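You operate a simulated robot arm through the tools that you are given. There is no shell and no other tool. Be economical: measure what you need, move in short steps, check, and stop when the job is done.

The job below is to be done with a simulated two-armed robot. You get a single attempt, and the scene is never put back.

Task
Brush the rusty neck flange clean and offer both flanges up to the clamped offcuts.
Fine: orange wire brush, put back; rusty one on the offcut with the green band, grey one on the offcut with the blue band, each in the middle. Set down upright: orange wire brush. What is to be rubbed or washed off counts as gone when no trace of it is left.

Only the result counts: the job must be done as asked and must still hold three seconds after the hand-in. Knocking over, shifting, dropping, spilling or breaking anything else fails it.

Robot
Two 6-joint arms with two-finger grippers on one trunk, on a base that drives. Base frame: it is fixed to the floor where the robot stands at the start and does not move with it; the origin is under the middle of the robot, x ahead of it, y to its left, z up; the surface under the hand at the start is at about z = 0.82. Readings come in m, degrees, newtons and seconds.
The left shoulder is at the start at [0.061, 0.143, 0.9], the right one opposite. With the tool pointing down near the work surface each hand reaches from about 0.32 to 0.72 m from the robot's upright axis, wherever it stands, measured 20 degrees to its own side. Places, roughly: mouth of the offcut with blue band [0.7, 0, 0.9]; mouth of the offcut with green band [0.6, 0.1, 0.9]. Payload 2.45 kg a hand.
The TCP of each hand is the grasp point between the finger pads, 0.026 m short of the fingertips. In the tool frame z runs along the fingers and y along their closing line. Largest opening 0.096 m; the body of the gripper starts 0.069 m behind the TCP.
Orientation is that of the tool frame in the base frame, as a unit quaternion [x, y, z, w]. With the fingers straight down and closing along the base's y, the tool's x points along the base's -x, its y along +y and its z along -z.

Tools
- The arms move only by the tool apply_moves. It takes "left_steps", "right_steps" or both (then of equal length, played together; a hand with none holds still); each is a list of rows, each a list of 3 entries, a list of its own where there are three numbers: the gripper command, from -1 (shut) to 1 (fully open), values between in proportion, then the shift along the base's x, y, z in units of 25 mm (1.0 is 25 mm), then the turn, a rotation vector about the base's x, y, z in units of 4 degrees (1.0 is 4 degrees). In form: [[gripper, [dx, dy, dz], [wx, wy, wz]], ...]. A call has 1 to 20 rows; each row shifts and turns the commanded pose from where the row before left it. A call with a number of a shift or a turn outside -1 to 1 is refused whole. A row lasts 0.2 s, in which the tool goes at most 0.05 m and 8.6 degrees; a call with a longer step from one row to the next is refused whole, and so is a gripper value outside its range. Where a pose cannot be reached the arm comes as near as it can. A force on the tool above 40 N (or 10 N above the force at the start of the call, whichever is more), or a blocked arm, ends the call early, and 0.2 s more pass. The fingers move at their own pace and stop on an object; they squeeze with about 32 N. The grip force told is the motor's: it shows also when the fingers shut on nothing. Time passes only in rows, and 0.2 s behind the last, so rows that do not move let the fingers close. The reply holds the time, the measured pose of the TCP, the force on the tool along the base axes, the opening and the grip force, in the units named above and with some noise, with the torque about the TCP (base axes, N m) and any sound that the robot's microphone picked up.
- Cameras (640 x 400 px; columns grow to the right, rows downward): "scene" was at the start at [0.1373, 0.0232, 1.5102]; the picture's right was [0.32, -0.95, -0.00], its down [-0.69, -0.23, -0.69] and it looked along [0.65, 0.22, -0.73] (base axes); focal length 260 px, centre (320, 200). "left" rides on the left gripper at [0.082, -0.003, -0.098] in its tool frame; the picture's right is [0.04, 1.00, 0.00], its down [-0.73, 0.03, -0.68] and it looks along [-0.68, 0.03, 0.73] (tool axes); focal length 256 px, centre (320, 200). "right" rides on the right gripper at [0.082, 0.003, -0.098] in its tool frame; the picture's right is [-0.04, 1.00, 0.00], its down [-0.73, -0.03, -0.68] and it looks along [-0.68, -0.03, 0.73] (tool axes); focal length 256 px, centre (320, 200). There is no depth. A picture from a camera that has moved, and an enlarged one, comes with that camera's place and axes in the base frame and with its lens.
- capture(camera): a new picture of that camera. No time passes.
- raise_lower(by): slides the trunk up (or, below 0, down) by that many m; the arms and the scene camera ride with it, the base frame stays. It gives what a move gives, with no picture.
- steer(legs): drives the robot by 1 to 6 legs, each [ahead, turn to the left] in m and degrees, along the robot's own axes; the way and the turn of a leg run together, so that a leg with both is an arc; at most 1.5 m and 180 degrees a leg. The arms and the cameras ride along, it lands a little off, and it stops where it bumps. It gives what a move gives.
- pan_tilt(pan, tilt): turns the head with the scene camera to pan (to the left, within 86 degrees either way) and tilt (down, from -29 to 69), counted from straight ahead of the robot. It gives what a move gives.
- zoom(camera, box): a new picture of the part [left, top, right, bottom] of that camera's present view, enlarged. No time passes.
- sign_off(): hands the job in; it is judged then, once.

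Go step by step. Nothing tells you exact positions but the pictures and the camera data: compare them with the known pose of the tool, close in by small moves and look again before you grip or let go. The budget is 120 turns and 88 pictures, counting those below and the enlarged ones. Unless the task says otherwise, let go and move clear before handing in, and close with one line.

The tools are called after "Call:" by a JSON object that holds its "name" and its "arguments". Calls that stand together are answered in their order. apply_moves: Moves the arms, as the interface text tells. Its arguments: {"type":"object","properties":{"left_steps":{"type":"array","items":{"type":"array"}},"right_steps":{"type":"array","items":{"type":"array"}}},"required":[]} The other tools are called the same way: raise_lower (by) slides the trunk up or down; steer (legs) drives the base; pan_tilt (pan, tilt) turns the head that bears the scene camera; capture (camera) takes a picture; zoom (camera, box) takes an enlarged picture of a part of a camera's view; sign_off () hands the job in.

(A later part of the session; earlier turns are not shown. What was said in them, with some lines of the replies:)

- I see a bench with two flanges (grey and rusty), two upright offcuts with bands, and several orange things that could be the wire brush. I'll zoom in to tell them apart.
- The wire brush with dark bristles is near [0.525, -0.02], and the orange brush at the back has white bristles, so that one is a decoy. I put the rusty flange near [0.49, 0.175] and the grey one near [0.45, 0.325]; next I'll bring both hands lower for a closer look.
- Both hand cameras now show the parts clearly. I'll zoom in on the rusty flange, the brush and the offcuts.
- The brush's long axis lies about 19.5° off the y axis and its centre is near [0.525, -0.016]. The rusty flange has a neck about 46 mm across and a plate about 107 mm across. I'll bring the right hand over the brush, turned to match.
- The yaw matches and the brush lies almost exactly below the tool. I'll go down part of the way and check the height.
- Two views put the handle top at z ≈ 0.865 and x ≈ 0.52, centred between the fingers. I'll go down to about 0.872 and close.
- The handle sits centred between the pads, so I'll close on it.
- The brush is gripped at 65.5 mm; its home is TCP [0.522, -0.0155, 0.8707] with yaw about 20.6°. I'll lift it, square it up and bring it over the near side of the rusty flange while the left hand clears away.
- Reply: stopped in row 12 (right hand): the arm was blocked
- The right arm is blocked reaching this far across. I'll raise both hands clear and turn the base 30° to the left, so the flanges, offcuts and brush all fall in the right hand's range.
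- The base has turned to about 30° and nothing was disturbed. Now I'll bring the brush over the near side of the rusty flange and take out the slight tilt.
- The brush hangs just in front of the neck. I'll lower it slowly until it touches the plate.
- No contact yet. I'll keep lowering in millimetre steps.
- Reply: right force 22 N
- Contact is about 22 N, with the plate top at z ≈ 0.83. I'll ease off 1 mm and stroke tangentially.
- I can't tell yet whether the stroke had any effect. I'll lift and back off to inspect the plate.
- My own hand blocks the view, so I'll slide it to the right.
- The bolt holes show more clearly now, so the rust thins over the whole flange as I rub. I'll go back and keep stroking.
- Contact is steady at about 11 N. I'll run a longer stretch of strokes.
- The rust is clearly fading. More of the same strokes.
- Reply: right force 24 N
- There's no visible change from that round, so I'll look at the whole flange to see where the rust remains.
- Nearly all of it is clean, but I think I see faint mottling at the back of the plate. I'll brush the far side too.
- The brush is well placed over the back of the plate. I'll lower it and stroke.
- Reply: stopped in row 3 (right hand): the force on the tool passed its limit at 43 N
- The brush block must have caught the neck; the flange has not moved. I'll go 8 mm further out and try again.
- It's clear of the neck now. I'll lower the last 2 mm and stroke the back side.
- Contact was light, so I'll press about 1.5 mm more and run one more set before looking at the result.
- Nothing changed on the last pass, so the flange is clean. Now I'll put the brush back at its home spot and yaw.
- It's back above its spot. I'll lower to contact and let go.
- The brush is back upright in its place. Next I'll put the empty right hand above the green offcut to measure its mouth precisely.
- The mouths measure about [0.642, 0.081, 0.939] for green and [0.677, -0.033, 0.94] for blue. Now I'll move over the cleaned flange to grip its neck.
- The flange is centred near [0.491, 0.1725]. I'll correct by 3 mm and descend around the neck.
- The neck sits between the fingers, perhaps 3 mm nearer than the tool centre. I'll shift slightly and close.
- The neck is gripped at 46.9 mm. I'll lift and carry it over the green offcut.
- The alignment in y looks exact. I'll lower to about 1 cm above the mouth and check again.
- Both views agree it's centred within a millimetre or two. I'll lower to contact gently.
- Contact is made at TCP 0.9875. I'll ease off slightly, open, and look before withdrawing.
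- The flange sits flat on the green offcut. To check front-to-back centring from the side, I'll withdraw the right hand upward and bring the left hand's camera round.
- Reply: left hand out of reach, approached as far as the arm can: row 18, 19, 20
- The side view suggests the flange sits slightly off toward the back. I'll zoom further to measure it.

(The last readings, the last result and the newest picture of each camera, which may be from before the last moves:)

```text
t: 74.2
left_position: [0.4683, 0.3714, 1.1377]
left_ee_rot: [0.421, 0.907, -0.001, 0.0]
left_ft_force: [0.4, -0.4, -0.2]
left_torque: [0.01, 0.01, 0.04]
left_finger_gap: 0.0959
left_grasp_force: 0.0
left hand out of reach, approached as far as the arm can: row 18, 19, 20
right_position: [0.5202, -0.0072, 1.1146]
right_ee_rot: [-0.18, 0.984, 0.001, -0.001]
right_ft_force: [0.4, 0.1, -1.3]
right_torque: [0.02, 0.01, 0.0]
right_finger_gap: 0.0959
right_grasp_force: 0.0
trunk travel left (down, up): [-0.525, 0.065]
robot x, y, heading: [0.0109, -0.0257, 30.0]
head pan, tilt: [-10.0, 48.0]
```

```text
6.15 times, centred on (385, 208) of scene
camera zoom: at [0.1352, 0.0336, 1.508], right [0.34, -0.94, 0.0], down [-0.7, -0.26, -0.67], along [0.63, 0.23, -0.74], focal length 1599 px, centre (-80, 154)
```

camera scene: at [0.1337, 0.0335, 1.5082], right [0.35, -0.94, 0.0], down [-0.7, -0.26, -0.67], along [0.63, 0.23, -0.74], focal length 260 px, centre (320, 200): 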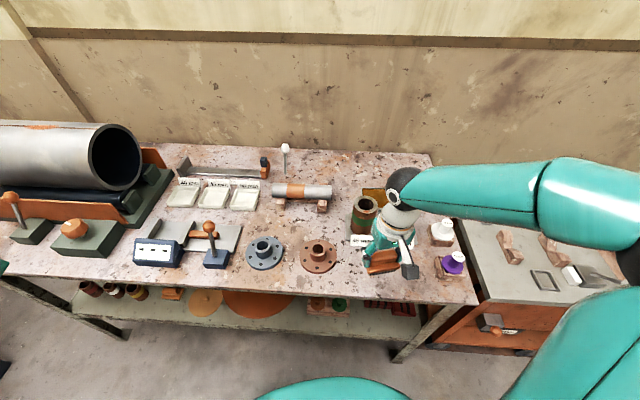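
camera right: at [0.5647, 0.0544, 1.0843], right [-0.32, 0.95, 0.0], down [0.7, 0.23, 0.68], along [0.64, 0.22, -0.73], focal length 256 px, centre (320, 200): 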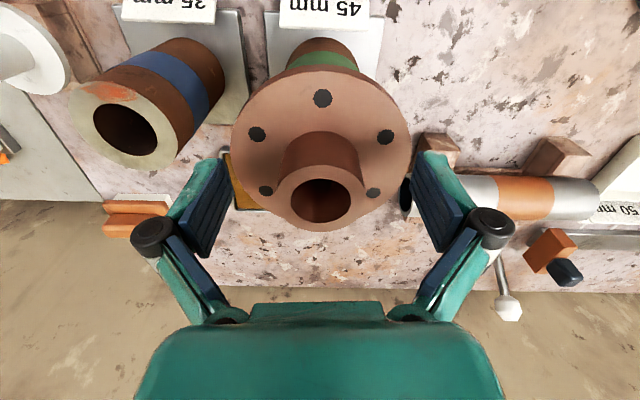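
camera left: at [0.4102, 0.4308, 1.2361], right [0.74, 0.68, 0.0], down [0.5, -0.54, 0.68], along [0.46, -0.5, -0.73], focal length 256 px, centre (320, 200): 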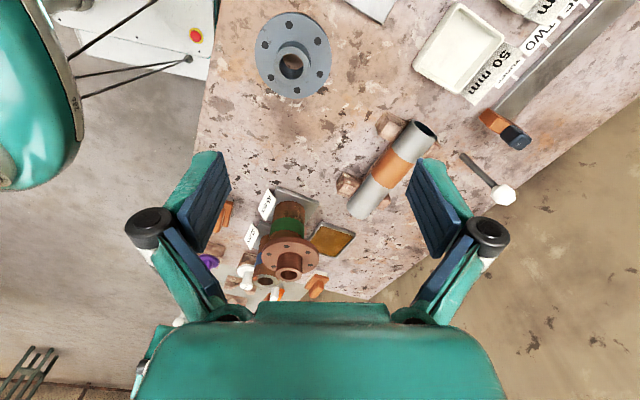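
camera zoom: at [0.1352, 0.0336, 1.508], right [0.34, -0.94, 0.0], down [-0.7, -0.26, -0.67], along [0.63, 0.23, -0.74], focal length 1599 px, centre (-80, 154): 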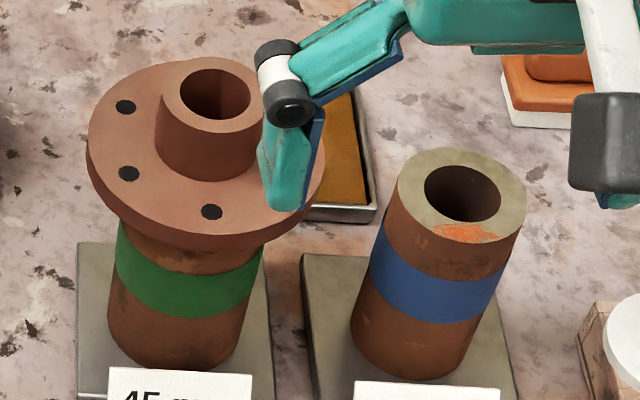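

Measured from two sides, the flange sits about 10 mm in +x and 6 mm in +y off the pipe axis, because it was off-centre in my grip. I'll re-grip it properly and correct this, starting by hovering over it.

Call:
{"name": "apply_moves", "arguments": {"right_steps": [[1, [0.873, 0.607, 0], [0, 0, 0]], [1, [0.873, 0.607, 0], [0, 0, 0]], [1, [0.873, 0.607, 0], [0, 0, 0]], [1, [0.873, 0.607, 0], [0, 0, 0]], [1, [0.873, 0.607, 0], [0, 0, 0]], [1, [0.873, 0.607, 0], [0, 0, 0]], [1, [0, 0, -0.9], [0, 0, 0]], [1, [0, 0, -0.9], [0, 0, 0]], [1, [0, 0, -0.9], [0, 0, 0]], [1, [0, 0, -0.9], [0, 0, 0]], [1, [0, 0, -0.8], [0, 0, 0]], [1, [0, 0, -0.4], [0, 0, 0]], [1, [0, 0, -0.28], [0, 0, 0]], [1, [0, 0, 0], [0, 0, 0]]]}}

Call:
{"name": "zoom", "arguments": {"camera": "left", "box": [225, 190, 355, 300]}}

Call:
{"name": "capture", "arguments": {"camera": "right"}}

```text
t: 77.2
left_position: [0.4668, 0.3726, 1.1371]
left_ee_rot: [0.42, 0.907, -0.001, 0.0]
left_ft_force: [0.2, 0.5, 0.2]
left_torque: [-0.01, 0.0, -0.02]
left_finger_gap: 0.0961
left_grasp_force: 0.1
right_position: [0.6499, 0.0866, 0.9878]
right_ee_rot: [-0.18, 0.984, 0.001, -0.001]
right_ft_force: [-0.6, -0.8, 0.7]
right_torque: [-0.01, -0.01, -0.01]
right_finger_gap: 0.0958
right_grasp_force: 0.1
trunk travel left (down, up): [-0.525, 0.065]
robot x, y, heading: [0.01, -0.0193, 30.2]
head pan, tilt: [-10.0, 48.0]
```

```text
3.64 times, centred on (290, 245) of left
camera zoom: at [0.4095, 0.4315, 1.2362], right [0.74, 0.68, 0.0], down [0.5, -0.54, 0.68], along [0.46, -0.5, -0.73], focal length 931 px, centre (429, 36)
```

zoom: 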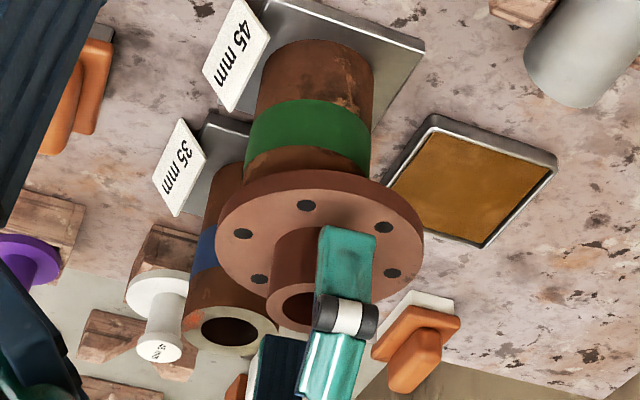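

```text
25 pictures are left
camera right: at [0.5735, 0.0585, 1.0854], right [-0.32, 0.95, 0.0], down [0.7, 0.23, 0.68], along [0.64, 0.22, -0.73], focal length 256 px, centre (320, 200)
```

right: 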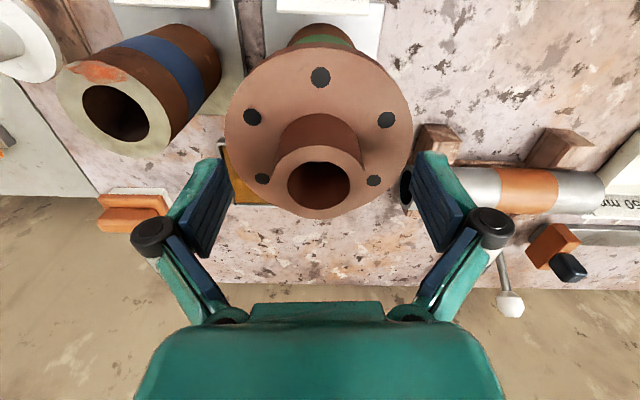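

The finger lines up with the neck centre in the side view. I'll grip, lift 6 mm, shift by (-9.5, -6) mm and set it down again.

Call:
{"name": "apply_moves", "arguments": {"right_steps": [[-1, [0, 0, 0], [0, 0, 0]], [-1, [0, 0, 0], [0, 0, 0]], [-1, [0, 0, 0], [0, 0, 0]], [-1, [0, 0, 0], [0, 0, 0]], [-1, [0, 0, 0.24], [0, 0, 0]], [-1, [-0.19, -0.12, 0], [0, 0, 0]], [-1, [-0.19, -0.12, 0], [0, 0, 0]], [-1, [0, 0, -0.14], [0, 0, 0]], [-1, [0, 0, 0], [0, 0, 0]]]}}

Call:
{"name": "zoom", "arguments": {"camera": "left", "box": [255, 190, 325, 285]}}

Call:
{"name": "zoom", "arguments": {"camera": "scene", "box": [355, 175, 415, 240]}}

```text
t: 79.2
left_position: [0.468, 0.3719, 1.1382]
left_ee_rot: [0.42, 0.907, -0.001, 0.0]
left_ft_force: [-0.6, 0.2, -0.6]
left_torque: [0.02, 0.03, -0.01]
left_finger_gap: 0.0962
left_grasp_force: 0.0
right_position: [0.6416, 0.0788, 0.9888]
right_ee_rot: [-0.179, 0.984, 0.0, -0.002]
right_ft_force: [1.0, -0.1, -4.5]
right_torque: [0.0, 0.0, 0.02]
right_finger_gap: 0.0468
right_grasp_force: 31.9
trunk travel left (down, up): [-0.525, 0.065]
robot x, y, heading: [0.0062, -0.0219, 30.3]
head pan, tilt: [-10.0, 48.0]
```

```text
4.21 times, centred on (290, 238) of left
camera zoom: at [0.4099, 0.4316, 1.236], right [0.74, 0.68, 0.0], down [0.5, -0.54, 0.68], along [0.46, -0.5, -0.73], focal length 1078 px, centre (446, 42)
```

zoom: 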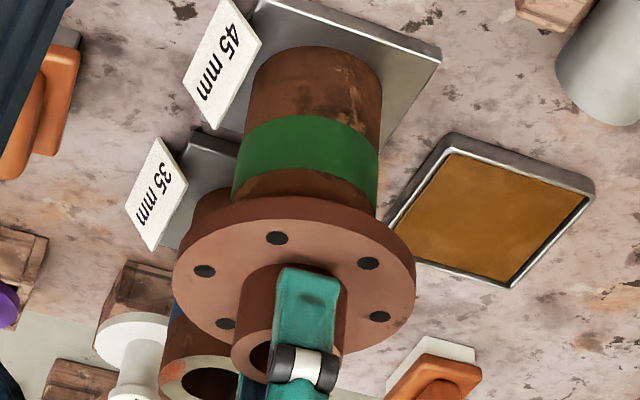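

```text
6.15 times, centred on (385, 208) of scene
camera zoom: at [0.1351, 0.0345, 1.508], right [0.34, -0.94, 0.0], down [-0.7, -0.26, -0.67], along [0.63, 0.23, -0.74], focal length 1599 px, centre (-80, 154)
```

zoom: 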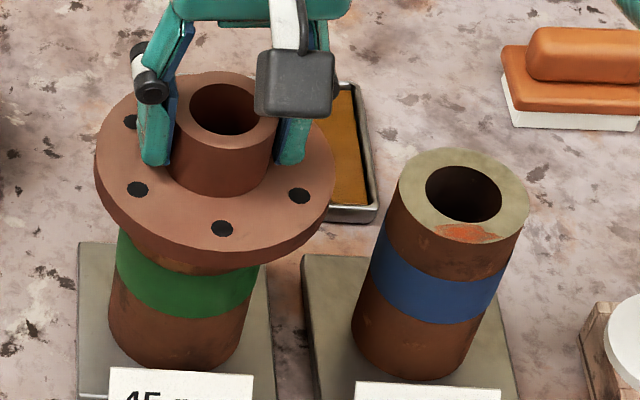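

It's now within about 3 mm. I'll nudge it (-2.5, +2) mm, lower to contact and release.

Call:
{"name": "apply_moves", "arguments": {"right_steps": [[-1, [-0.1, 0.08, 0], [0, 0, 0]], [-1, [0, 0, -0.05], [0, 0, 0]], [-1, [0, 0, -0.05], [0, 0, 0]], [-1, [0, 0, 0], [0, 0, 0]]]}}

```text
t: 80.2
left_position: [0.4663, 0.3716, 1.1379]
left_ee_rot: [0.42, 0.908, -0.001, 0.001]
left_ft_force: [-0.2, -0.4, 0.4]
left_torque: [0.01, 0.01, 0.02]
left_finger_gap: 0.0958
left_grasp_force: 0.1
right_position: [0.6387, 0.0818, 0.9878]
right_ee_rot: [-0.18, 0.984, 0.0, 0.0]
right_ft_force: [2.3, -0.3, 2.1]
right_torque: [-0.15, 0.03, 0.06]
right_finger_gap: 0.0469
right_grasp_force: 32.3
trunk travel left (down, up): [-0.525, 0.065]
robot x, y, heading: [0.0085, -0.0214, 30.2]
head pan, tilt: [-10.0, 48.0]
```

Call:
{"name": "apply_moves", "arguments": {"right_steps": [[-1, [0, 0, -0.02], [0, 0, 0]], [-0.3, [0, 0, 0], [0, 0, 0]], [0, [0, 0, 0], [0, 0, 0]], [0.5, [0, 0, 0], [0, 0, 0]], [1, [0, 0, 0], [0, 0, 0]], [1, [0, 0, 0], [0, 0, 0]], [1, [0, 0, 0.6], [0, 0, 0]], [1, [0, 0, 1], [0, 0, 0]], [1, [0, 0, 1], [0, 0, 0]], [1, [0, 0, 1], [0, 0, 0]], [1, [0, 0, 1], [0, 0, 0]]]}}

Call:
{"name": "zoom", "arguments": {"camera": "left", "box": [255, 190, 325, 285]}}

Call:
{"name": "zoom", "arguments": {"camera": "scene", "box": [355, 175, 415, 240]}}

```text
t: 82.6
left_position: [0.4667, 0.3716, 1.1382]
left_ee_rot: [0.42, 0.908, 0.0, 0.002]
left_ft_force: [-0.2, -0.2, -0.6]
left_torque: [0.01, -0.01, -0.02]
left_finger_gap: 0.0959
left_grasp_force: 0.0
right_position: [0.638, 0.0807, 1.1021]
right_ee_rot: [-0.18, 0.984, -0.001, -0.001]
right_ft_force: [-0.9, -0.1, 0.4]
right_torque: [0.03, 0.01, -0.02]
right_finger_gap: 0.0961
right_grasp_force: 0.0
trunk travel left (down, up): [-0.525, 0.065]
robot x, y, heading: [0.0042, -0.0218, 30.4]
head pan, tilt: [-10.0, 48.0]
```

```text
4.21 times, centred on (290, 238) of left
camera zoom: at [0.4095, 0.4317, 1.2361], right [0.74, 0.68, 0.0], down [0.5, -0.54, 0.68], along [0.46, -0.5, -0.73], focal length 1078 px, centre (446, 42)
```

zoom: 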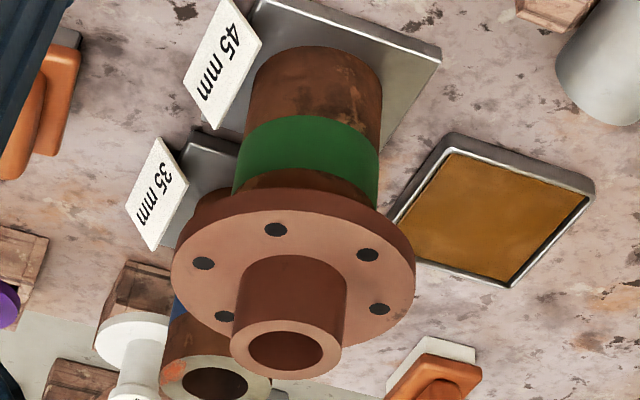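

```text
6.15 times, centred on (385, 208) of scene
camera zoom: at [0.1346, 0.0345, 1.508], right [0.34, -0.94, 0.0], down [-0.7, -0.26, -0.67], along [0.63, 0.23, -0.74], focal length 1599 px, centre (-80, 154)
```

zoom: 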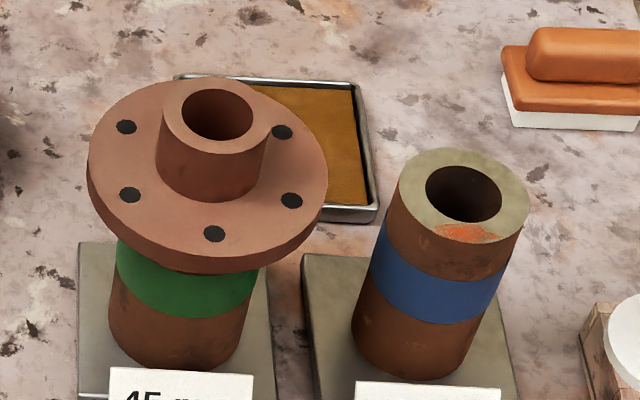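

The rusty flange is now centred on the green offcut in both views. Next I'll move the left hand back out of the way and bring the right hand over the grey flange.

Call:
{"name": "apply_moves", "arguments": {"left_steps": [[1, [-0.7, 0.26, 0.12], [0, 0, 1]], [1, [-0.7, 0.26, 0.12], [0, 0, 1]], [1, [-0.7, 0.26, 0.12], [0, 0, 1]], [1, [-0.7, 0.26, 0.12], [0, 0, 1]], [1, [-0.7, 0.26, 0.12], [0, 0, 1]], [1, [-0.7, 0.26, 0.12], [0, 0, 1]], [1, [-0.7, 0.26, 0.12], [0, 0, 1]], [1, [-0.7, 0.26, 0.12], [0, 0, 1]], [1, [-0.7, 0.26, 0.12], [0, 0, 1]], [1, [-0.7, 0.26, 0.12], [0, 0, 1]], [1, [-0.7, 0.26, 0.12], [0, 0, 1]], [1, [-0.7, 0.26, 0.12], [0, 0, 1]], [1, [-0.7, 0.26, 0.12], [0, 0, 1]], [1, [-0.7, 0.26, 0.12], [0, 0, 1]], [1, [-0.7, 0.26, 0.12], [0, 0, 1]], [1, [-0.7, 0.26, 0.12], [0, 0, 1]], [1, [-0.7, 0.26, 0.12], [0, 0, 1]], [1, [-0.7, 0.26, 0.12], [0, 0, 1]]]}}

Call:
{"name": "apply_moves", "arguments": {"right_steps": [[1, [-0.76, 0.9, 0], [0, 0, 0.5]], [1, [-0.76, 0.9, 0], [0, 0, 0.5]], [1, [-0.76, 0.9, 0], [0, 0, 0.5]], [1, [-0.76, 0.9, 0], [0, 0, 0.5]], [1, [-0.76, 0.9, 0], [0, 0, 0.5]], [1, [-0.76, 0.9, 0], [0, 0, 0.5]], [1, [-0.76, 0.9, 0], [0, 0, 0.5]], [1, [-0.76, 0.9, 0], [0, 0, 0.5]], [1, [-0.76, 0.9, 0], [0, 0, 0.5]], [1, [-0.76, 0.9, 0], [0, 0, 0.5]], [1, [0, 0, -0.8], [0, 0, 0]], [1, [0, 0, -0.8], [0, 0, 0]], [1, [0, 0, -0.8], [0, 0, 0]], [1, [0, 0, -0.8], [0, 0, 0]], [1, [0, 0, -0.8], [0, 0, 0]], [1, [0, 0, -0.8], [0, 0, 0]], [1, [0, 0, 0], [0, 0, 0]]]}}

Call:
{"name": "capture", "arguments": {"camera": "right"}}

```text
t: 86.4
left_position: [0.1509, 0.4886, 1.1919]
left_ee_rot: [-0.194, 0.981, 0.0, 0.001]
left_ft_force: [-0.8, -0.1, -0.1]
left_torque: [-0.02, 0.0, 0.0]
left_finger_gap: 0.0959
left_grasp_force: 0.0
right_position: [0.6366, 0.0786, 1.1025]
right_ee_rot: [-0.18, 0.984, 0.0, 0.0]
right_ft_force: [1.0, -0.6, 0.5]
right_torque: [0.01, 0.03, -0.01]
right_finger_gap: 0.0958
right_grasp_force: 0.1
trunk travel left (down, up): [-0.525, 0.065]
robot x, y, heading: [0.0107, -0.0213, 30.4]
head pan, tilt: [-10.0, 48.0]
```

```text
t: 90.0
left_position: [0.1516, 0.4892, 1.1927]
left_ee_rot: [-0.194, 0.981, 0.0, 0.002]
left_ft_force: [-0.6, 0.9, -0.9]
left_torque: [-0.06, 0.05, 0.0]
left_finger_gap: 0.0958
left_grasp_force: 0.0
right_position: [0.4472, 0.3053, 0.9827]
right_ee_rot: [-0.348, 0.938, 0.0, 0.0]
right_ft_force: [0.1, 0.2, 0.1]
right_torque: [-0.01, 0.04, 0.0]
right_finger_gap: 0.096
right_grasp_force: 0.1
trunk travel left (down, up): [-0.525, 0.065]
robot x, y, heading: [0.0065, -0.0201, 30.3]
head pan, tilt: [-10.0, 48.0]
```

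```text
20 pictures are left
camera right: at [0.3836, 0.2538, 1.0801], right [-0.62, 0.78, 0.0], down [0.58, 0.46, 0.68], along [0.53, 0.42, -0.73], focal length 256 px, centre (320, 200)
```

right: 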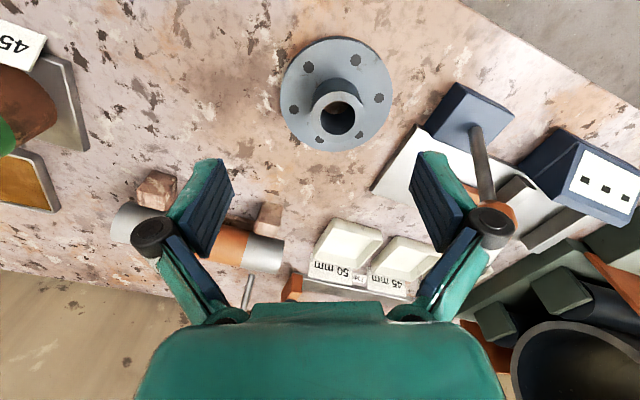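

The grey flange is in reach, centred near [0.4516, 0.3273] by its bolt holes, and the lever is clear. I'll align and descend around the neck.

Call:
{"name": "apply_moves", "arguments": {"right_steps": [[1, [0.09, 0.44, -0.2], [0, 0, 0]], [1, [0.09, 0.44, -0.4], [0, 0, 0]], [1, [0, 0, -0.8], [0, 0, 0]], [1, [0, 0, -0.8], [0, 0, 0]], [1, [0, 0, -0.8], [0, 0, 0]], [1, [0, 0, -0.8], [0, 0, 0]], [1, [0, 0, -0.5], [0, 0, 0]], [1, [0, 0, -0.2], [0, 0, 0]], [1, [0, 0, 0], [0, 0, 0]]]}}

Call:
{"name": "capture", "arguments": {"camera": "right"}}

```text
t: 92.0
left_position: [0.1511, 0.4888, 1.1929]
left_ee_rot: [-0.193, 0.981, 0.001, 0.0]
left_ft_force: [0.0, -0.1, -0.8]
left_torque: [0.01, 0.01, -0.03]
left_finger_gap: 0.0962
left_grasp_force: 0.1
right_position: [0.4508, 0.3301, 0.8699]
right_ee_rot: [-0.348, 0.937, 0.001, 0.0]
right_ft_force: [0.7, -0.4, 0.2]
right_torque: [-0.02, 0.02, 0.01]
right_finger_gap: 0.0958
right_grasp_force: 0.1
trunk travel left (down, up): [-0.525, 0.065]
robot x, y, heading: [0.0093, -0.0226, 30.3]
head pan, tilt: [-10.0, 48.0]
```

```text
19 pictures are left
camera right: at [0.3883, 0.2772, 0.9668], right [-0.62, 0.78, 0.0], down [0.58, 0.46, 0.68], along [0.53, 0.42, -0.73], focal length 256 px, centre (320, 200)
```

right: 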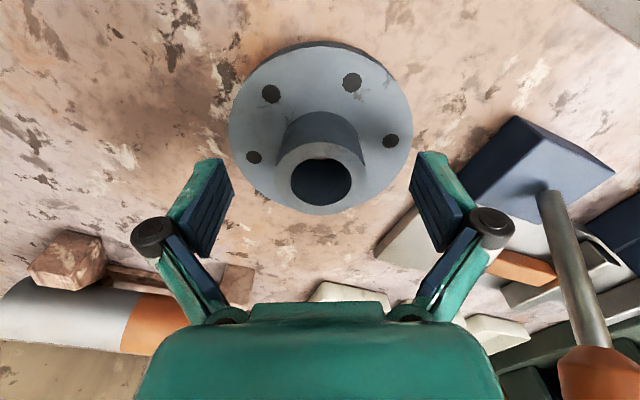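

The bolt-hole midpoint agrees with the tool position, so I'll close on the neck.

Call:
{"name": "apply_moves", "arguments": {"right_steps": [[1, [0, 0, -0.06], [0, 0, 0]], [-1, [0, 0, 0], [0, 0, 0]], [-1, [0, 0, 0], [0, 0, 0]], [-1, [0, 0, 0], [0, 0, 0]], [-1, [0, 0, 0], [0, 0, 0]], [-1, [0, 0, 0], [0, 0, 0]]]}}

```text
t: 93.4
left_position: [0.1518, 0.4888, 1.1912]
left_ee_rot: [-0.193, 0.981, -0.001, 0.0]
left_ft_force: [0.9, -0.5, -0.3]
left_torque: [-0.01, 0.02, 0.01]
left_finger_gap: 0.0961
left_grasp_force: 0.1
right_position: [0.4519, 0.3292, 0.8683]
right_ee_rot: [-0.349, 0.937, 0.001, 0.0]
right_ft_force: [-0.1, 0.6, 0.4]
right_torque: [0.19, 0.0, 0.05]
right_finger_gap: 0.0464
right_grasp_force: 32.1
trunk travel left (down, up): [-0.525, 0.065]
robot x, y, heading: [0.0091, -0.0208, 30.1]
head pan, tilt: [-10.0, 48.0]
```

The grey neck is gripped at 46.4 mm. I'll lift high and carry it round the front to the blue offcut.

Call:
{"name": "apply_moves", "arguments": {"right_steps": [[-1, [0, 0, 0.5], [0, 0, 0]], [-1, [0, 0, 0.95], [0, 0, 0]], [-1, [0, 0, 0.95], [0, 0, 0]], [-1, [0, 0, 0.95], [0, 0, 0]], [-1, [0, 0, 0.95], [0, 0, 0]], [-1, [0, 0, 0.95], [0, 0, 0]], [-1, [0, 0, 0.95], [0, 0, 0]], [-1, [0, 0, 0.95], [0, 0, 0]], [-1, [0, 0, 0.95], [0, 0, 0]], [-1, [0, 0, 0.4], [0, 0, 0]]]}}

Call:
{"name": "apply_moves", "arguments": {"right_steps": [[-1, [0.194, -0.94, 0], [0, 0, 0]], [-1, [0.194, -0.94, 0], [0, 0, 0]], [-1, [0.194, -0.94, 0], [0, 0, 0]], [-1, [0.194, -0.94, 0], [0, 0, 0]], [-1, [0.194, -0.94, 0], [0, 0, 0]], [-1, [0.194, -0.94, 0], [0, 0, 0]], [-1, [0.194, -0.94, 0], [0, 0, 0]], [-1, [0.194, -0.94, 0], [0, 0, 0]], [-1, [0.194, -0.94, 0], [0, 0, 0]], [-1, [0.194, -0.94, 0], [0, 0, 0]], [-1, [0.194, -0.94, 0], [0, 0, 0]], [-1, [0.194, -0.94, 0], [0, 0, 0]], [-1, [0.194, -0.94, 0], [0, 0, 0]], [-1, [0.194, -0.94, 0], [0, 0, 0]], [-1, [0, 0, 0], [0, 0, 0]]]}}

Call:
{"name": "apply_moves", "arguments": {"right_steps": [[-1, [0.87, -0.18, 0], [0, 0, 0]], [-1, [0.87, -0.18, 0], [0, 0, 0]], [-1, [0.87, -0.18, 0], [0, 0, 0]], [-1, [0.87, -0.18, 0], [0, 0, 0]], [-1, [0.87, -0.18, 0], [0, 0, 0]], [-1, [0.87, -0.18, 0], [0, 0, 0]], [-1, [0.87, -0.18, 0], [0, 0, 0]], [-1, [0, 0, 0], [0, 0, 0]]]}}

```text
t: 95.6
left_position: [0.1522, 0.4878, 1.1931]
left_ee_rot: [-0.194, 0.981, 0.0, 0.0]
left_ft_force: [0.0, -0.3, 0.0]
left_torque: [0.02, 0.04, 0.01]
left_finger_gap: 0.096
left_grasp_force: 0.0
right_position: [0.4541, 0.3242, 1.0831]
right_ee_rot: [-0.345, 0.939, 0.002, 0.0]
right_ft_force: [0.5, 0.3, -5.2]
right_torque: [0.0, 0.04, -0.04]
right_finger_gap: 0.0467
right_grasp_force: 31.9
trunk travel left (down, up): [-0.525, 0.065]
robot x, y, heading: [0.0032, -0.0203, 30.1]
head pan, tilt: [-10.0, 48.0]
```

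```text
t: 98.8
left_position: [0.1516, 0.4885, 1.1923]
left_ee_rot: [-0.194, 0.981, 0.0, 0.0]
left_ft_force: [-0.8, 0.8, 0.6]
left_torque: [-0.01, 0.01, 0.02]
left_finger_gap: 0.096
left_grasp_force: 0.1
right_position: [0.5186, -0.0025, 1.0803]
right_ee_rot: [-0.348, 0.938, 0.001, 0.0]
right_ft_force: [0.4, 0.6, -4.2]
right_torque: [-0.03, -0.01, -0.01]
right_finger_gap: 0.0467
right_grasp_force: 31.8
trunk travel left (down, up): [-0.525, 0.065]
robot x, y, heading: [0.0097, -0.0229, 30.4]
head pan, tilt: [-10.0, 48.0]
```

```text
t: 100.6
left_position: [0.1513, 0.488, 1.1922]
left_ee_rot: [-0.194, 0.981, 0.0, 0.001]
left_ft_force: [-0.5, -0.4, 0.2]
left_torque: [0.02, -0.01, -0.02]
left_finger_gap: 0.096
left_grasp_force: 0.0
right_position: [0.6732, -0.03, 1.0798]
right_ee_rot: [-0.348, 0.938, 0.001, -0.001]
right_ft_force: [0.3, 0.8, -4.2]
right_torque: [-0.02, 0.03, -0.04]
right_finger_gap: 0.0467
right_grasp_force: 31.8
trunk travel left (down, up): [-0.525, 0.065]
robot x, y, heading: [0.0066, -0.0177, 30.1]
head pan, tilt: [-10.0, 48.0]
```

The grey flange is above the blue offcut. I'll lower it to 1 cm above the mouth and bring the left hand to a viewing position with both offcuts separated.

Call:
{"name": "apply_moves", "arguments": {"right_steps": [[-1, [0, 0, -0.8], [0, 0, 0]], [-1, [0, 0, -0.8], [0, 0, 0]], [-1, [0, 0, -0.8], [0, 0, 0]], [-1, [0, 0, -0.7], [0, 0, 0]], [-1, [0, 0, 0], [0, 0, 0]]]}}

Call:
{"name": "apply_moves", "arguments": {"left_steps": [[1, [0.515, -0.595, -0.12], [0, 0, -1]], [1, [0.515, -0.595, -0.12], [0, 0, -1]], [1, [0.515, -0.595, -0.12], [0, 0, -1]], [1, [0.515, -0.595, -0.12], [0, 0, -1]], [1, [0.515, -0.595, -0.12], [0, 0, -1]], [1, [0.515, -0.595, -0.12], [0, 0, -1]], [1, [0.515, -0.595, -0.12], [0, 0, -1]], [1, [0.515, -0.595, -0.12], [0, 0, -1]], [1, [0.515, -0.595, -0.12], [0, 0, -1]], [1, [0.515, -0.595, -0.12], [0, 0, -1]], [1, [0.515, -0.595, -0.12], [0, 0, -1]], [1, [0.515, -0.595, -0.12], [0, 0, -1]], [1, [0.515, -0.595, -0.12], [0, 0, -1]], [1, [0.515, -0.595, -0.12], [0, 0, -1]], [1, [0.515, -0.595, -0.12], [0, 0, -1]], [1, [0.515, -0.595, -0.12], [0, 0, -1]], [1, [0.515, -0.595, -0.12], [0, 0, -1]]]}}

Call:
{"name": "capture", "arguments": {"camera": "left"}}

Call:
{"name": "zoom", "arguments": {"camera": "scene", "box": [360, 165, 440, 240]}}

```text
t: 101.8
left_position: [0.1521, 0.4886, 1.1912]
left_ee_rot: [-0.193, 0.981, 0.0, 0.0]
left_ft_force: [0.7, 0.3, -0.3]
left_torque: [0.01, 0.0, -0.02]
left_finger_gap: 0.0958
left_grasp_force: 0.0
right_position: [0.6724, -0.0315, 1.0037]
right_ee_rot: [-0.347, 0.938, 0.002, -0.001]
right_ft_force: [0.7, 0.1, -4.7]
right_torque: [-0.01, 0.03, -0.01]
right_finger_gap: 0.0465
right_grasp_force: 31.7
trunk travel left (down, up): [-0.525, 0.065]
robot x, y, heading: [0.0106, -0.0225, 30.2]
head pan, tilt: [-10.0, 48.0]
```

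```text
t: 105.4
left_position: [0.3727, 0.2357, 1.1419]
left_ee_rot: [0.388, 0.922, -0.002, -0.001]
left_ft_force: [0.1, -0.4, 0.3]
left_torque: [-0.02, 0.02, -0.02]
left_finger_gap: 0.0961
left_grasp_force: 0.1
right_position: [0.6726, -0.0299, 1.0026]
right_ee_rot: [-0.348, 0.938, 0.001, -0.001]
right_ft_force: [0.5, 0.2, -5.5]
right_torque: [0.0, 0.01, 0.0]
right_finger_gap: 0.0466
right_grasp_force: 32.0
trunk travel left (down, up): [-0.525, 0.065]
robot x, y, heading: [0.0041, -0.021, 30.2]
head pan, tilt: [-10.0, 48.0]
```

```text
18 pictures are left
camera left: at [0.311, 0.2908, 1.2392], right [0.69, 0.73, 0.0], down [0.53, -0.5, 0.68], along [0.49, -0.47, -0.73], focal length 256 px, centre (320, 200)
```

left: 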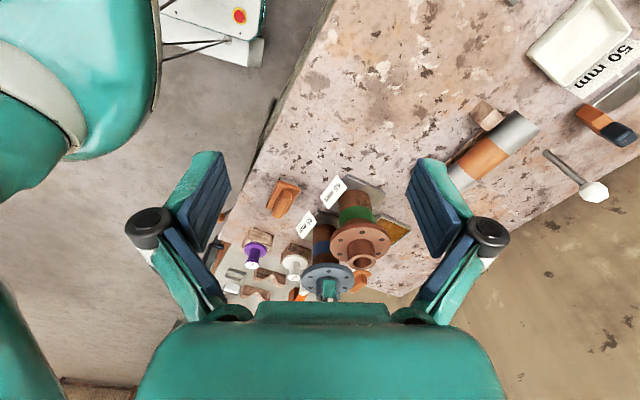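

```text
5.33 times, centred on (400, 202) of scene
camera zoom: at [0.1356, 0.034, 1.5079], right [0.34, -0.94, 0.0], down [-0.7, -0.26, -0.67], along [0.63, 0.23, -0.74], focal length 1386 px, centre (-107, 187)
```

zoom: 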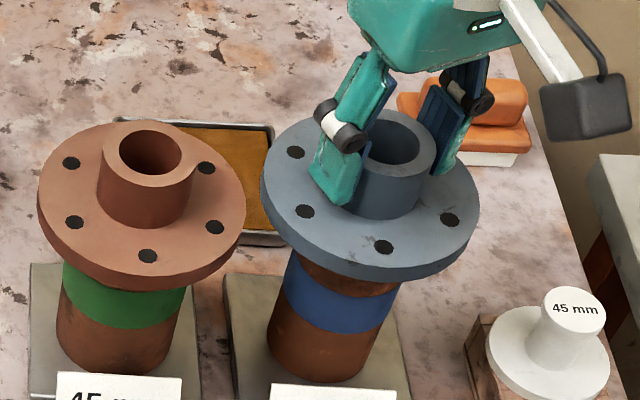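

Call:
{"name": "zoom", "arguments": {"camera": "left", "box": [290, 205, 380, 305]}}

```text
4.00 times, centred on (335, 255) of left
camera zoom: at [0.311, 0.2908, 1.2392], right [0.69, 0.73, 0.0], down [0.53, -0.5, 0.68], along [0.49, -0.47, -0.73], focal length 1024 px, centre (260, -20)
```

zoom: 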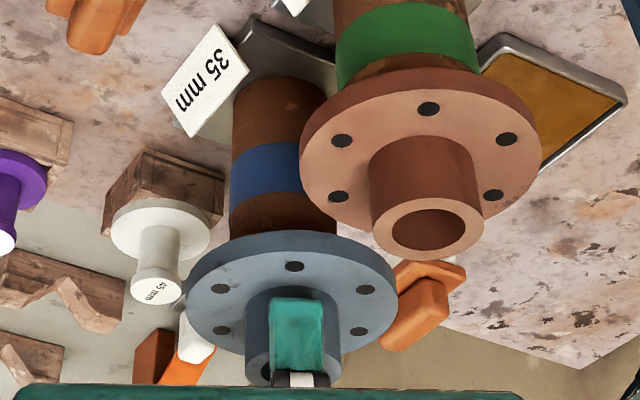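

The two-view measurement puts the grey flange about 5 mm too far in +y and right in x; the same check shows the rusty one centred. I'll shift -5 mm in y and lower to contact.

Call:
{"name": "apply_moves", "arguments": {"right_steps": [[-1, [0, -0.2, 0], [0, 0, 0]], [-1, [0, 0, -0.25], [0, 0, 0]], [-1, [0, 0, -0.1], [0, 0, 0]], [-1, [0, 0, -0.06], [0, 0, 0]], [-1, [0, 0, -0.05], [0, 0, 0]], [-1, [0, 0, 0], [0, 0, 0]]]}}

Call:
{"name": "zoom", "arguments": {"camera": "left", "box": [290, 205, 380, 305]}}

Call:
{"name": "zoom", "arguments": {"camera": "scene", "box": [360, 165, 440, 240]}}

```text
t: 106.8
left_position: [0.3723, 0.2348, 1.1414]
left_ee_rot: [0.389, 0.921, -0.002, 0.0]
left_ft_force: [-0.6, 0.7, 1.0]
left_torque: [0.0, 0.0, 0.01]
left_finger_gap: 0.096
left_grasp_force: 0.0
right_position: [0.6736, -0.0375, 0.991]
right_ee_rot: [-0.348, 0.937, 0.001, 0.0]
right_ft_force: [0.7, -0.5, -4.8]
right_torque: [-0.03, 0.0, -0.01]
right_finger_gap: 0.0465
right_grasp_force: 32.3
trunk travel left (down, up): [-0.525, 0.065]
robot x, y, heading: [0.0094, -0.0218, 30.2]
head pan, tilt: [-10.0, 48.0]
```

```text
4.00 times, centred on (335, 255) of left
camera zoom: at [0.3103, 0.2912, 1.2394], right [0.69, 0.73, 0.0], down [0.53, -0.5, 0.68], along [0.49, -0.47, -0.73], focal length 1024 px, centre (260, -20)
```

zoom: 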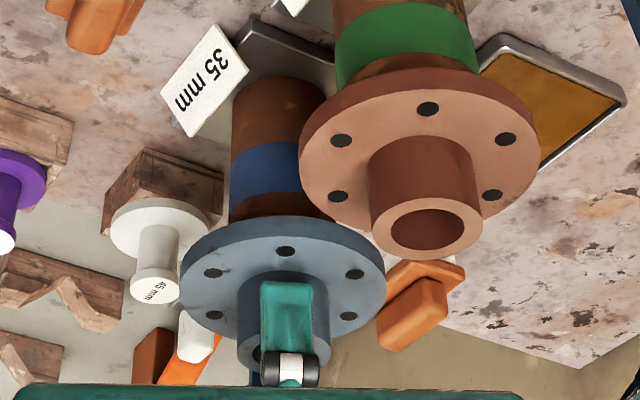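

```text
5.33 times, centred on (400, 202) of scene
camera zoom: at [0.1351, 0.0343, 1.508], right [0.34, -0.94, 0.0], down [-0.7, -0.26, -0.67], along [0.63, 0.23, -0.74], focal length 1386 px, centre (-107, 187)
```

zoom: 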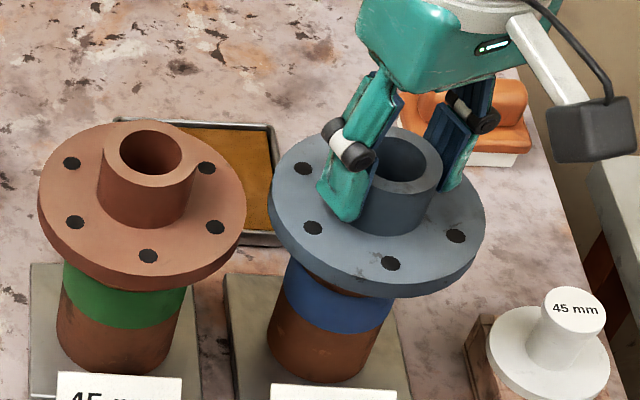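

It's within about 3 mm. A final nudge of (-1.5, +2) mm, then down to contact.

Call:
{"name": "apply_moves", "arguments": {"right_steps": [[-1, [-0.06, 0.08, 0], [0, 0, 0]], [-1, [0, 0, -0.04], [0, 0, 0]], [-1, [0, 0, -0.04], [0, 0, 0]], [-1, [0, 0, 0], [0, 0, 0]]]}}

```text
t: 107.8
left_position: [0.3713, 0.2341, 1.141]
left_ee_rot: [0.388, 0.922, -0.002, 0.001]
left_ft_force: [-0.5, 0.4, 0.0]
left_torque: [-0.01, 0.05, 0.02]
left_finger_gap: 0.0958
left_grasp_force: 0.0
right_position: [0.6718, -0.0359, 0.9893]
right_ee_rot: [-0.349, 0.937, 0.001, -0.001]
right_ft_force: [0.3, -0.5, -4.8]
right_torque: [-0.03, 0.04, 0.0]
right_finger_gap: 0.0466
right_grasp_force: 32.0
trunk travel left (down, up): [-0.525, 0.065]
robot x, y, heading: [0.0057, -0.0158, 30.3]
head pan, tilt: [-10.0, 48.0]
```

Call:
{"name": "apply_moves", "arguments": {"right_steps": [[-1, [0, 0, -0.04], [0, 0, 0]], [-1, [0, 0, -0.04], [0, 0, 0]], [-1, [0, 0, 0], [0, 0, 0]]]}}

```text
t: 108.6
left_position: [0.3707, 0.2348, 1.141]
left_ee_rot: [0.388, 0.922, -0.001, 0.001]
left_ft_force: [-0.3, 0.7, 0.0]
left_torque: [-0.01, 0.02, -0.01]
left_finger_gap: 0.0957
left_grasp_force: 0.1
right_position: [0.6721, -0.0354, 0.9898]
right_ee_rot: [-0.347, 0.938, 0.0, 0.002]
right_ft_force: [1.2, -0.8, 12.7]
right_torque: [-0.05, 0.37, 0.03]
right_finger_gap: 0.0464
right_grasp_force: 31.8
trunk travel left (down, up): [-0.525, 0.065]
robot x, y, heading: [0.0117, -0.022, 30.1]
head pan, tilt: [-10.0, 48.0]
```

Contact is made at 0.99 as predicted. I'll ease off a little and release.

Call:
{"name": "apply_moves", "arguments": {"right_steps": [[-1, [0, 0, 0.03], [0, 0, 0]], [-1, [0, 0, 0], [0, 0, 0]], [-0.3, [0, 0, 0], [0, 0, 0]], [0, [0, 0, 0], [0, 0, 0]], [0.4, [0, 0, 0], [0, 0, 0]], [0.6, [0, 0, 0], [0, 0, 0]], [0.6, [0, 0, 0], [0, 0, 0]], [0.6, [0, 0, 0.6], [0, 0, 0]], [0.6, [0, 0, 1], [0, 0, 0]], [0.6, [0, 0, 1], [0, 0, 0]], [0.6, [0, 0, 1], [0, 0, 0]], [0.6, [0, 0, 1], [0, 0, 0]], [0.6, [0, 0, 1], [0, 0, 0]]]}}

Call:
{"name": "zoom", "arguments": {"camera": "left", "box": [290, 205, 380, 305]}}

Call:
{"name": "zoom", "arguments": {"camera": "scene", "box": [360, 165, 440, 240]}}

```text
t: 111.4
left_position: [0.371, 0.2348, 1.1415]
left_ee_rot: [0.388, 0.922, -0.001, 0.001]
left_ft_force: [-0.6, 0.3, 0.7]
left_torque: [0.01, 0.01, 0.0]
left_finger_gap: 0.096
left_grasp_force: 0.0
right_position: [0.6709, -0.0361, 1.1286]
right_ee_rot: [-0.348, 0.937, 0.001, -0.002]
right_ft_force: [-0.6, -0.6, -0.3]
right_torque: [-0.02, -0.03, 0.0]
right_finger_gap: 0.0766
right_grasp_force: 0.0
trunk travel left (down, up): [-0.525, 0.065]
robot x, y, heading: [0.008, -0.0215, 30.1]
head pan, tilt: [-10.0, 48.0]
```

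```text
4.00 times, centred on (335, 255) of left
camera zoom: at [0.3098, 0.2913, 1.2395], right [0.69, 0.73, 0.0], down [0.53, -0.5, 0.68], along [0.49, -0.47, -0.73], focal length 1024 px, centre (260, -20)
```

zoom: 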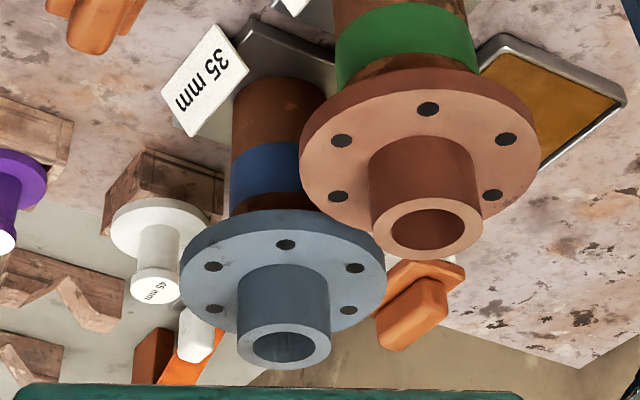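

```text
5.33 times, centred on (400, 202) of scene
camera zoom: at [0.1344, 0.0344, 1.508], right [0.34, -0.94, 0.0], down [-0.7, -0.26, -0.67], along [0.63, 0.23, -0.74], focal length 1386 px, centre (-107, 187)
```

zoom: 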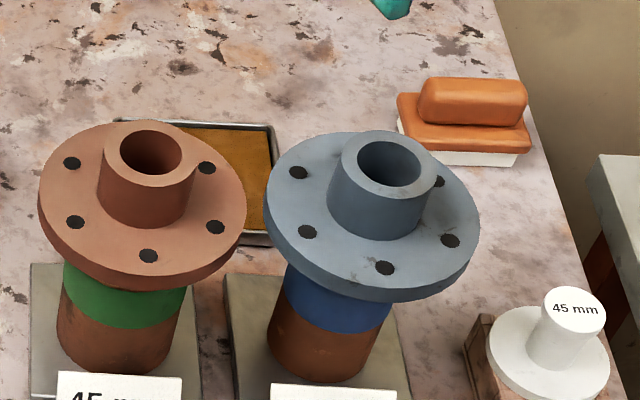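

Both flanges sit centred and flat on their offcuts. One last look at the whole bench and the brush.

Call:
{"name": "apply_moves", "arguments": {"right_steps": [[0.6, [-0.3, -0.3, 0.6], [0, 0, 0]], [0.6, [-0.3, -0.3, 0.6], [0, 0, 0]], [0.6, [0, 0, 0], [0, 0, 0]]]}}

Call:
{"name": "capture", "arguments": {"camera": "scene"}}

Call:
{"name": "zoom", "arguments": {"camera": "scene", "box": [330, 180, 490, 290]}}

```text
t: 112.2
left_position: [0.3708, 0.2355, 1.1416]
left_ee_rot: [0.389, 0.921, -0.001, 0.001]
left_ft_force: [-0.3, -0.2, 0.7]
left_torque: [-0.01, 0.01, 0.02]
left_finger_gap: 0.0963
left_grasp_force: 0.0
right_position: [0.6557, -0.0523, 1.1587]
right_ee_rot: [-0.347, 0.938, 0.001, -0.001]
right_ft_force: [-0.2, -0.5, -0.7]
right_torque: [0.02, -0.02, 0.01]
right_finger_gap: 0.0768
right_grasp_force: 0.1
trunk travel left (down, up): [-0.525, 0.065]
robot x, y, heading: [0.0096, -0.02, 30.3]
head pan, tilt: [-10.0, 48.0]
```

```text
11 pictures are left
camera scene: at [0.1347, 0.0343, 1.508], right [0.34, -0.94, 0.0], down [-0.7, -0.26, -0.67], along [0.63, 0.23, -0.74], focal length 260 px, centre (320, 200)
```

scene: 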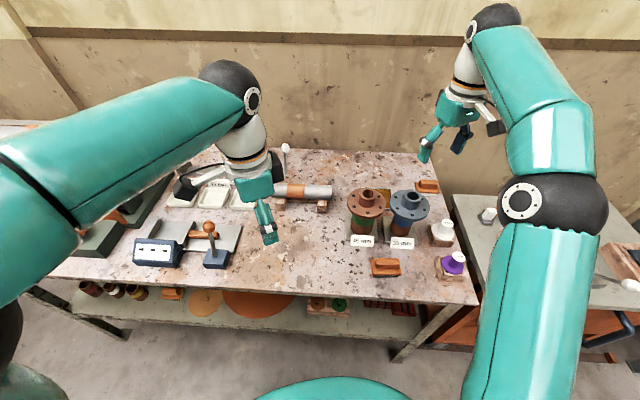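

```text
3.64 times, centred on (410, 235) of scene
camera zoom: at [0.1347, 0.0343, 1.508], right [0.34, -0.94, 0.0], down [-0.7, -0.26, -0.67], along [0.63, 0.23, -0.74], focal length 945 px, centre (-7, 73)
```

zoom: 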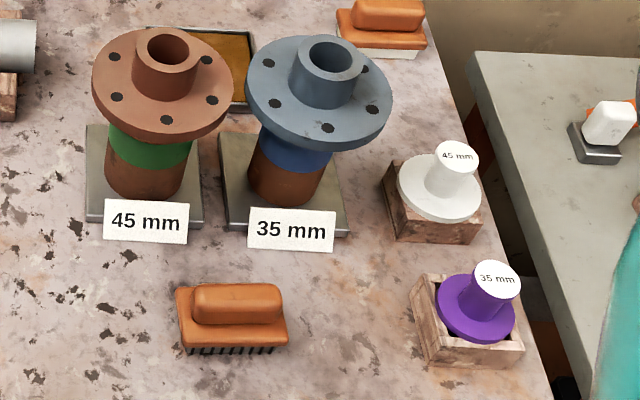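

Everything is in place: the cleaned flange is on green, the grey one is on blue, the brush is upright at home, and both hands are clear. I'm handing in.

Call:
{"name": "sign_off", "arguments": {}}

```text
The job is handed in.
```

I brushed the rusty flange until no rust showed and set it centred on the green-banded offcut. The grey flange is centred on the blue-banded one, and the orange wire brush is back upright in its place.
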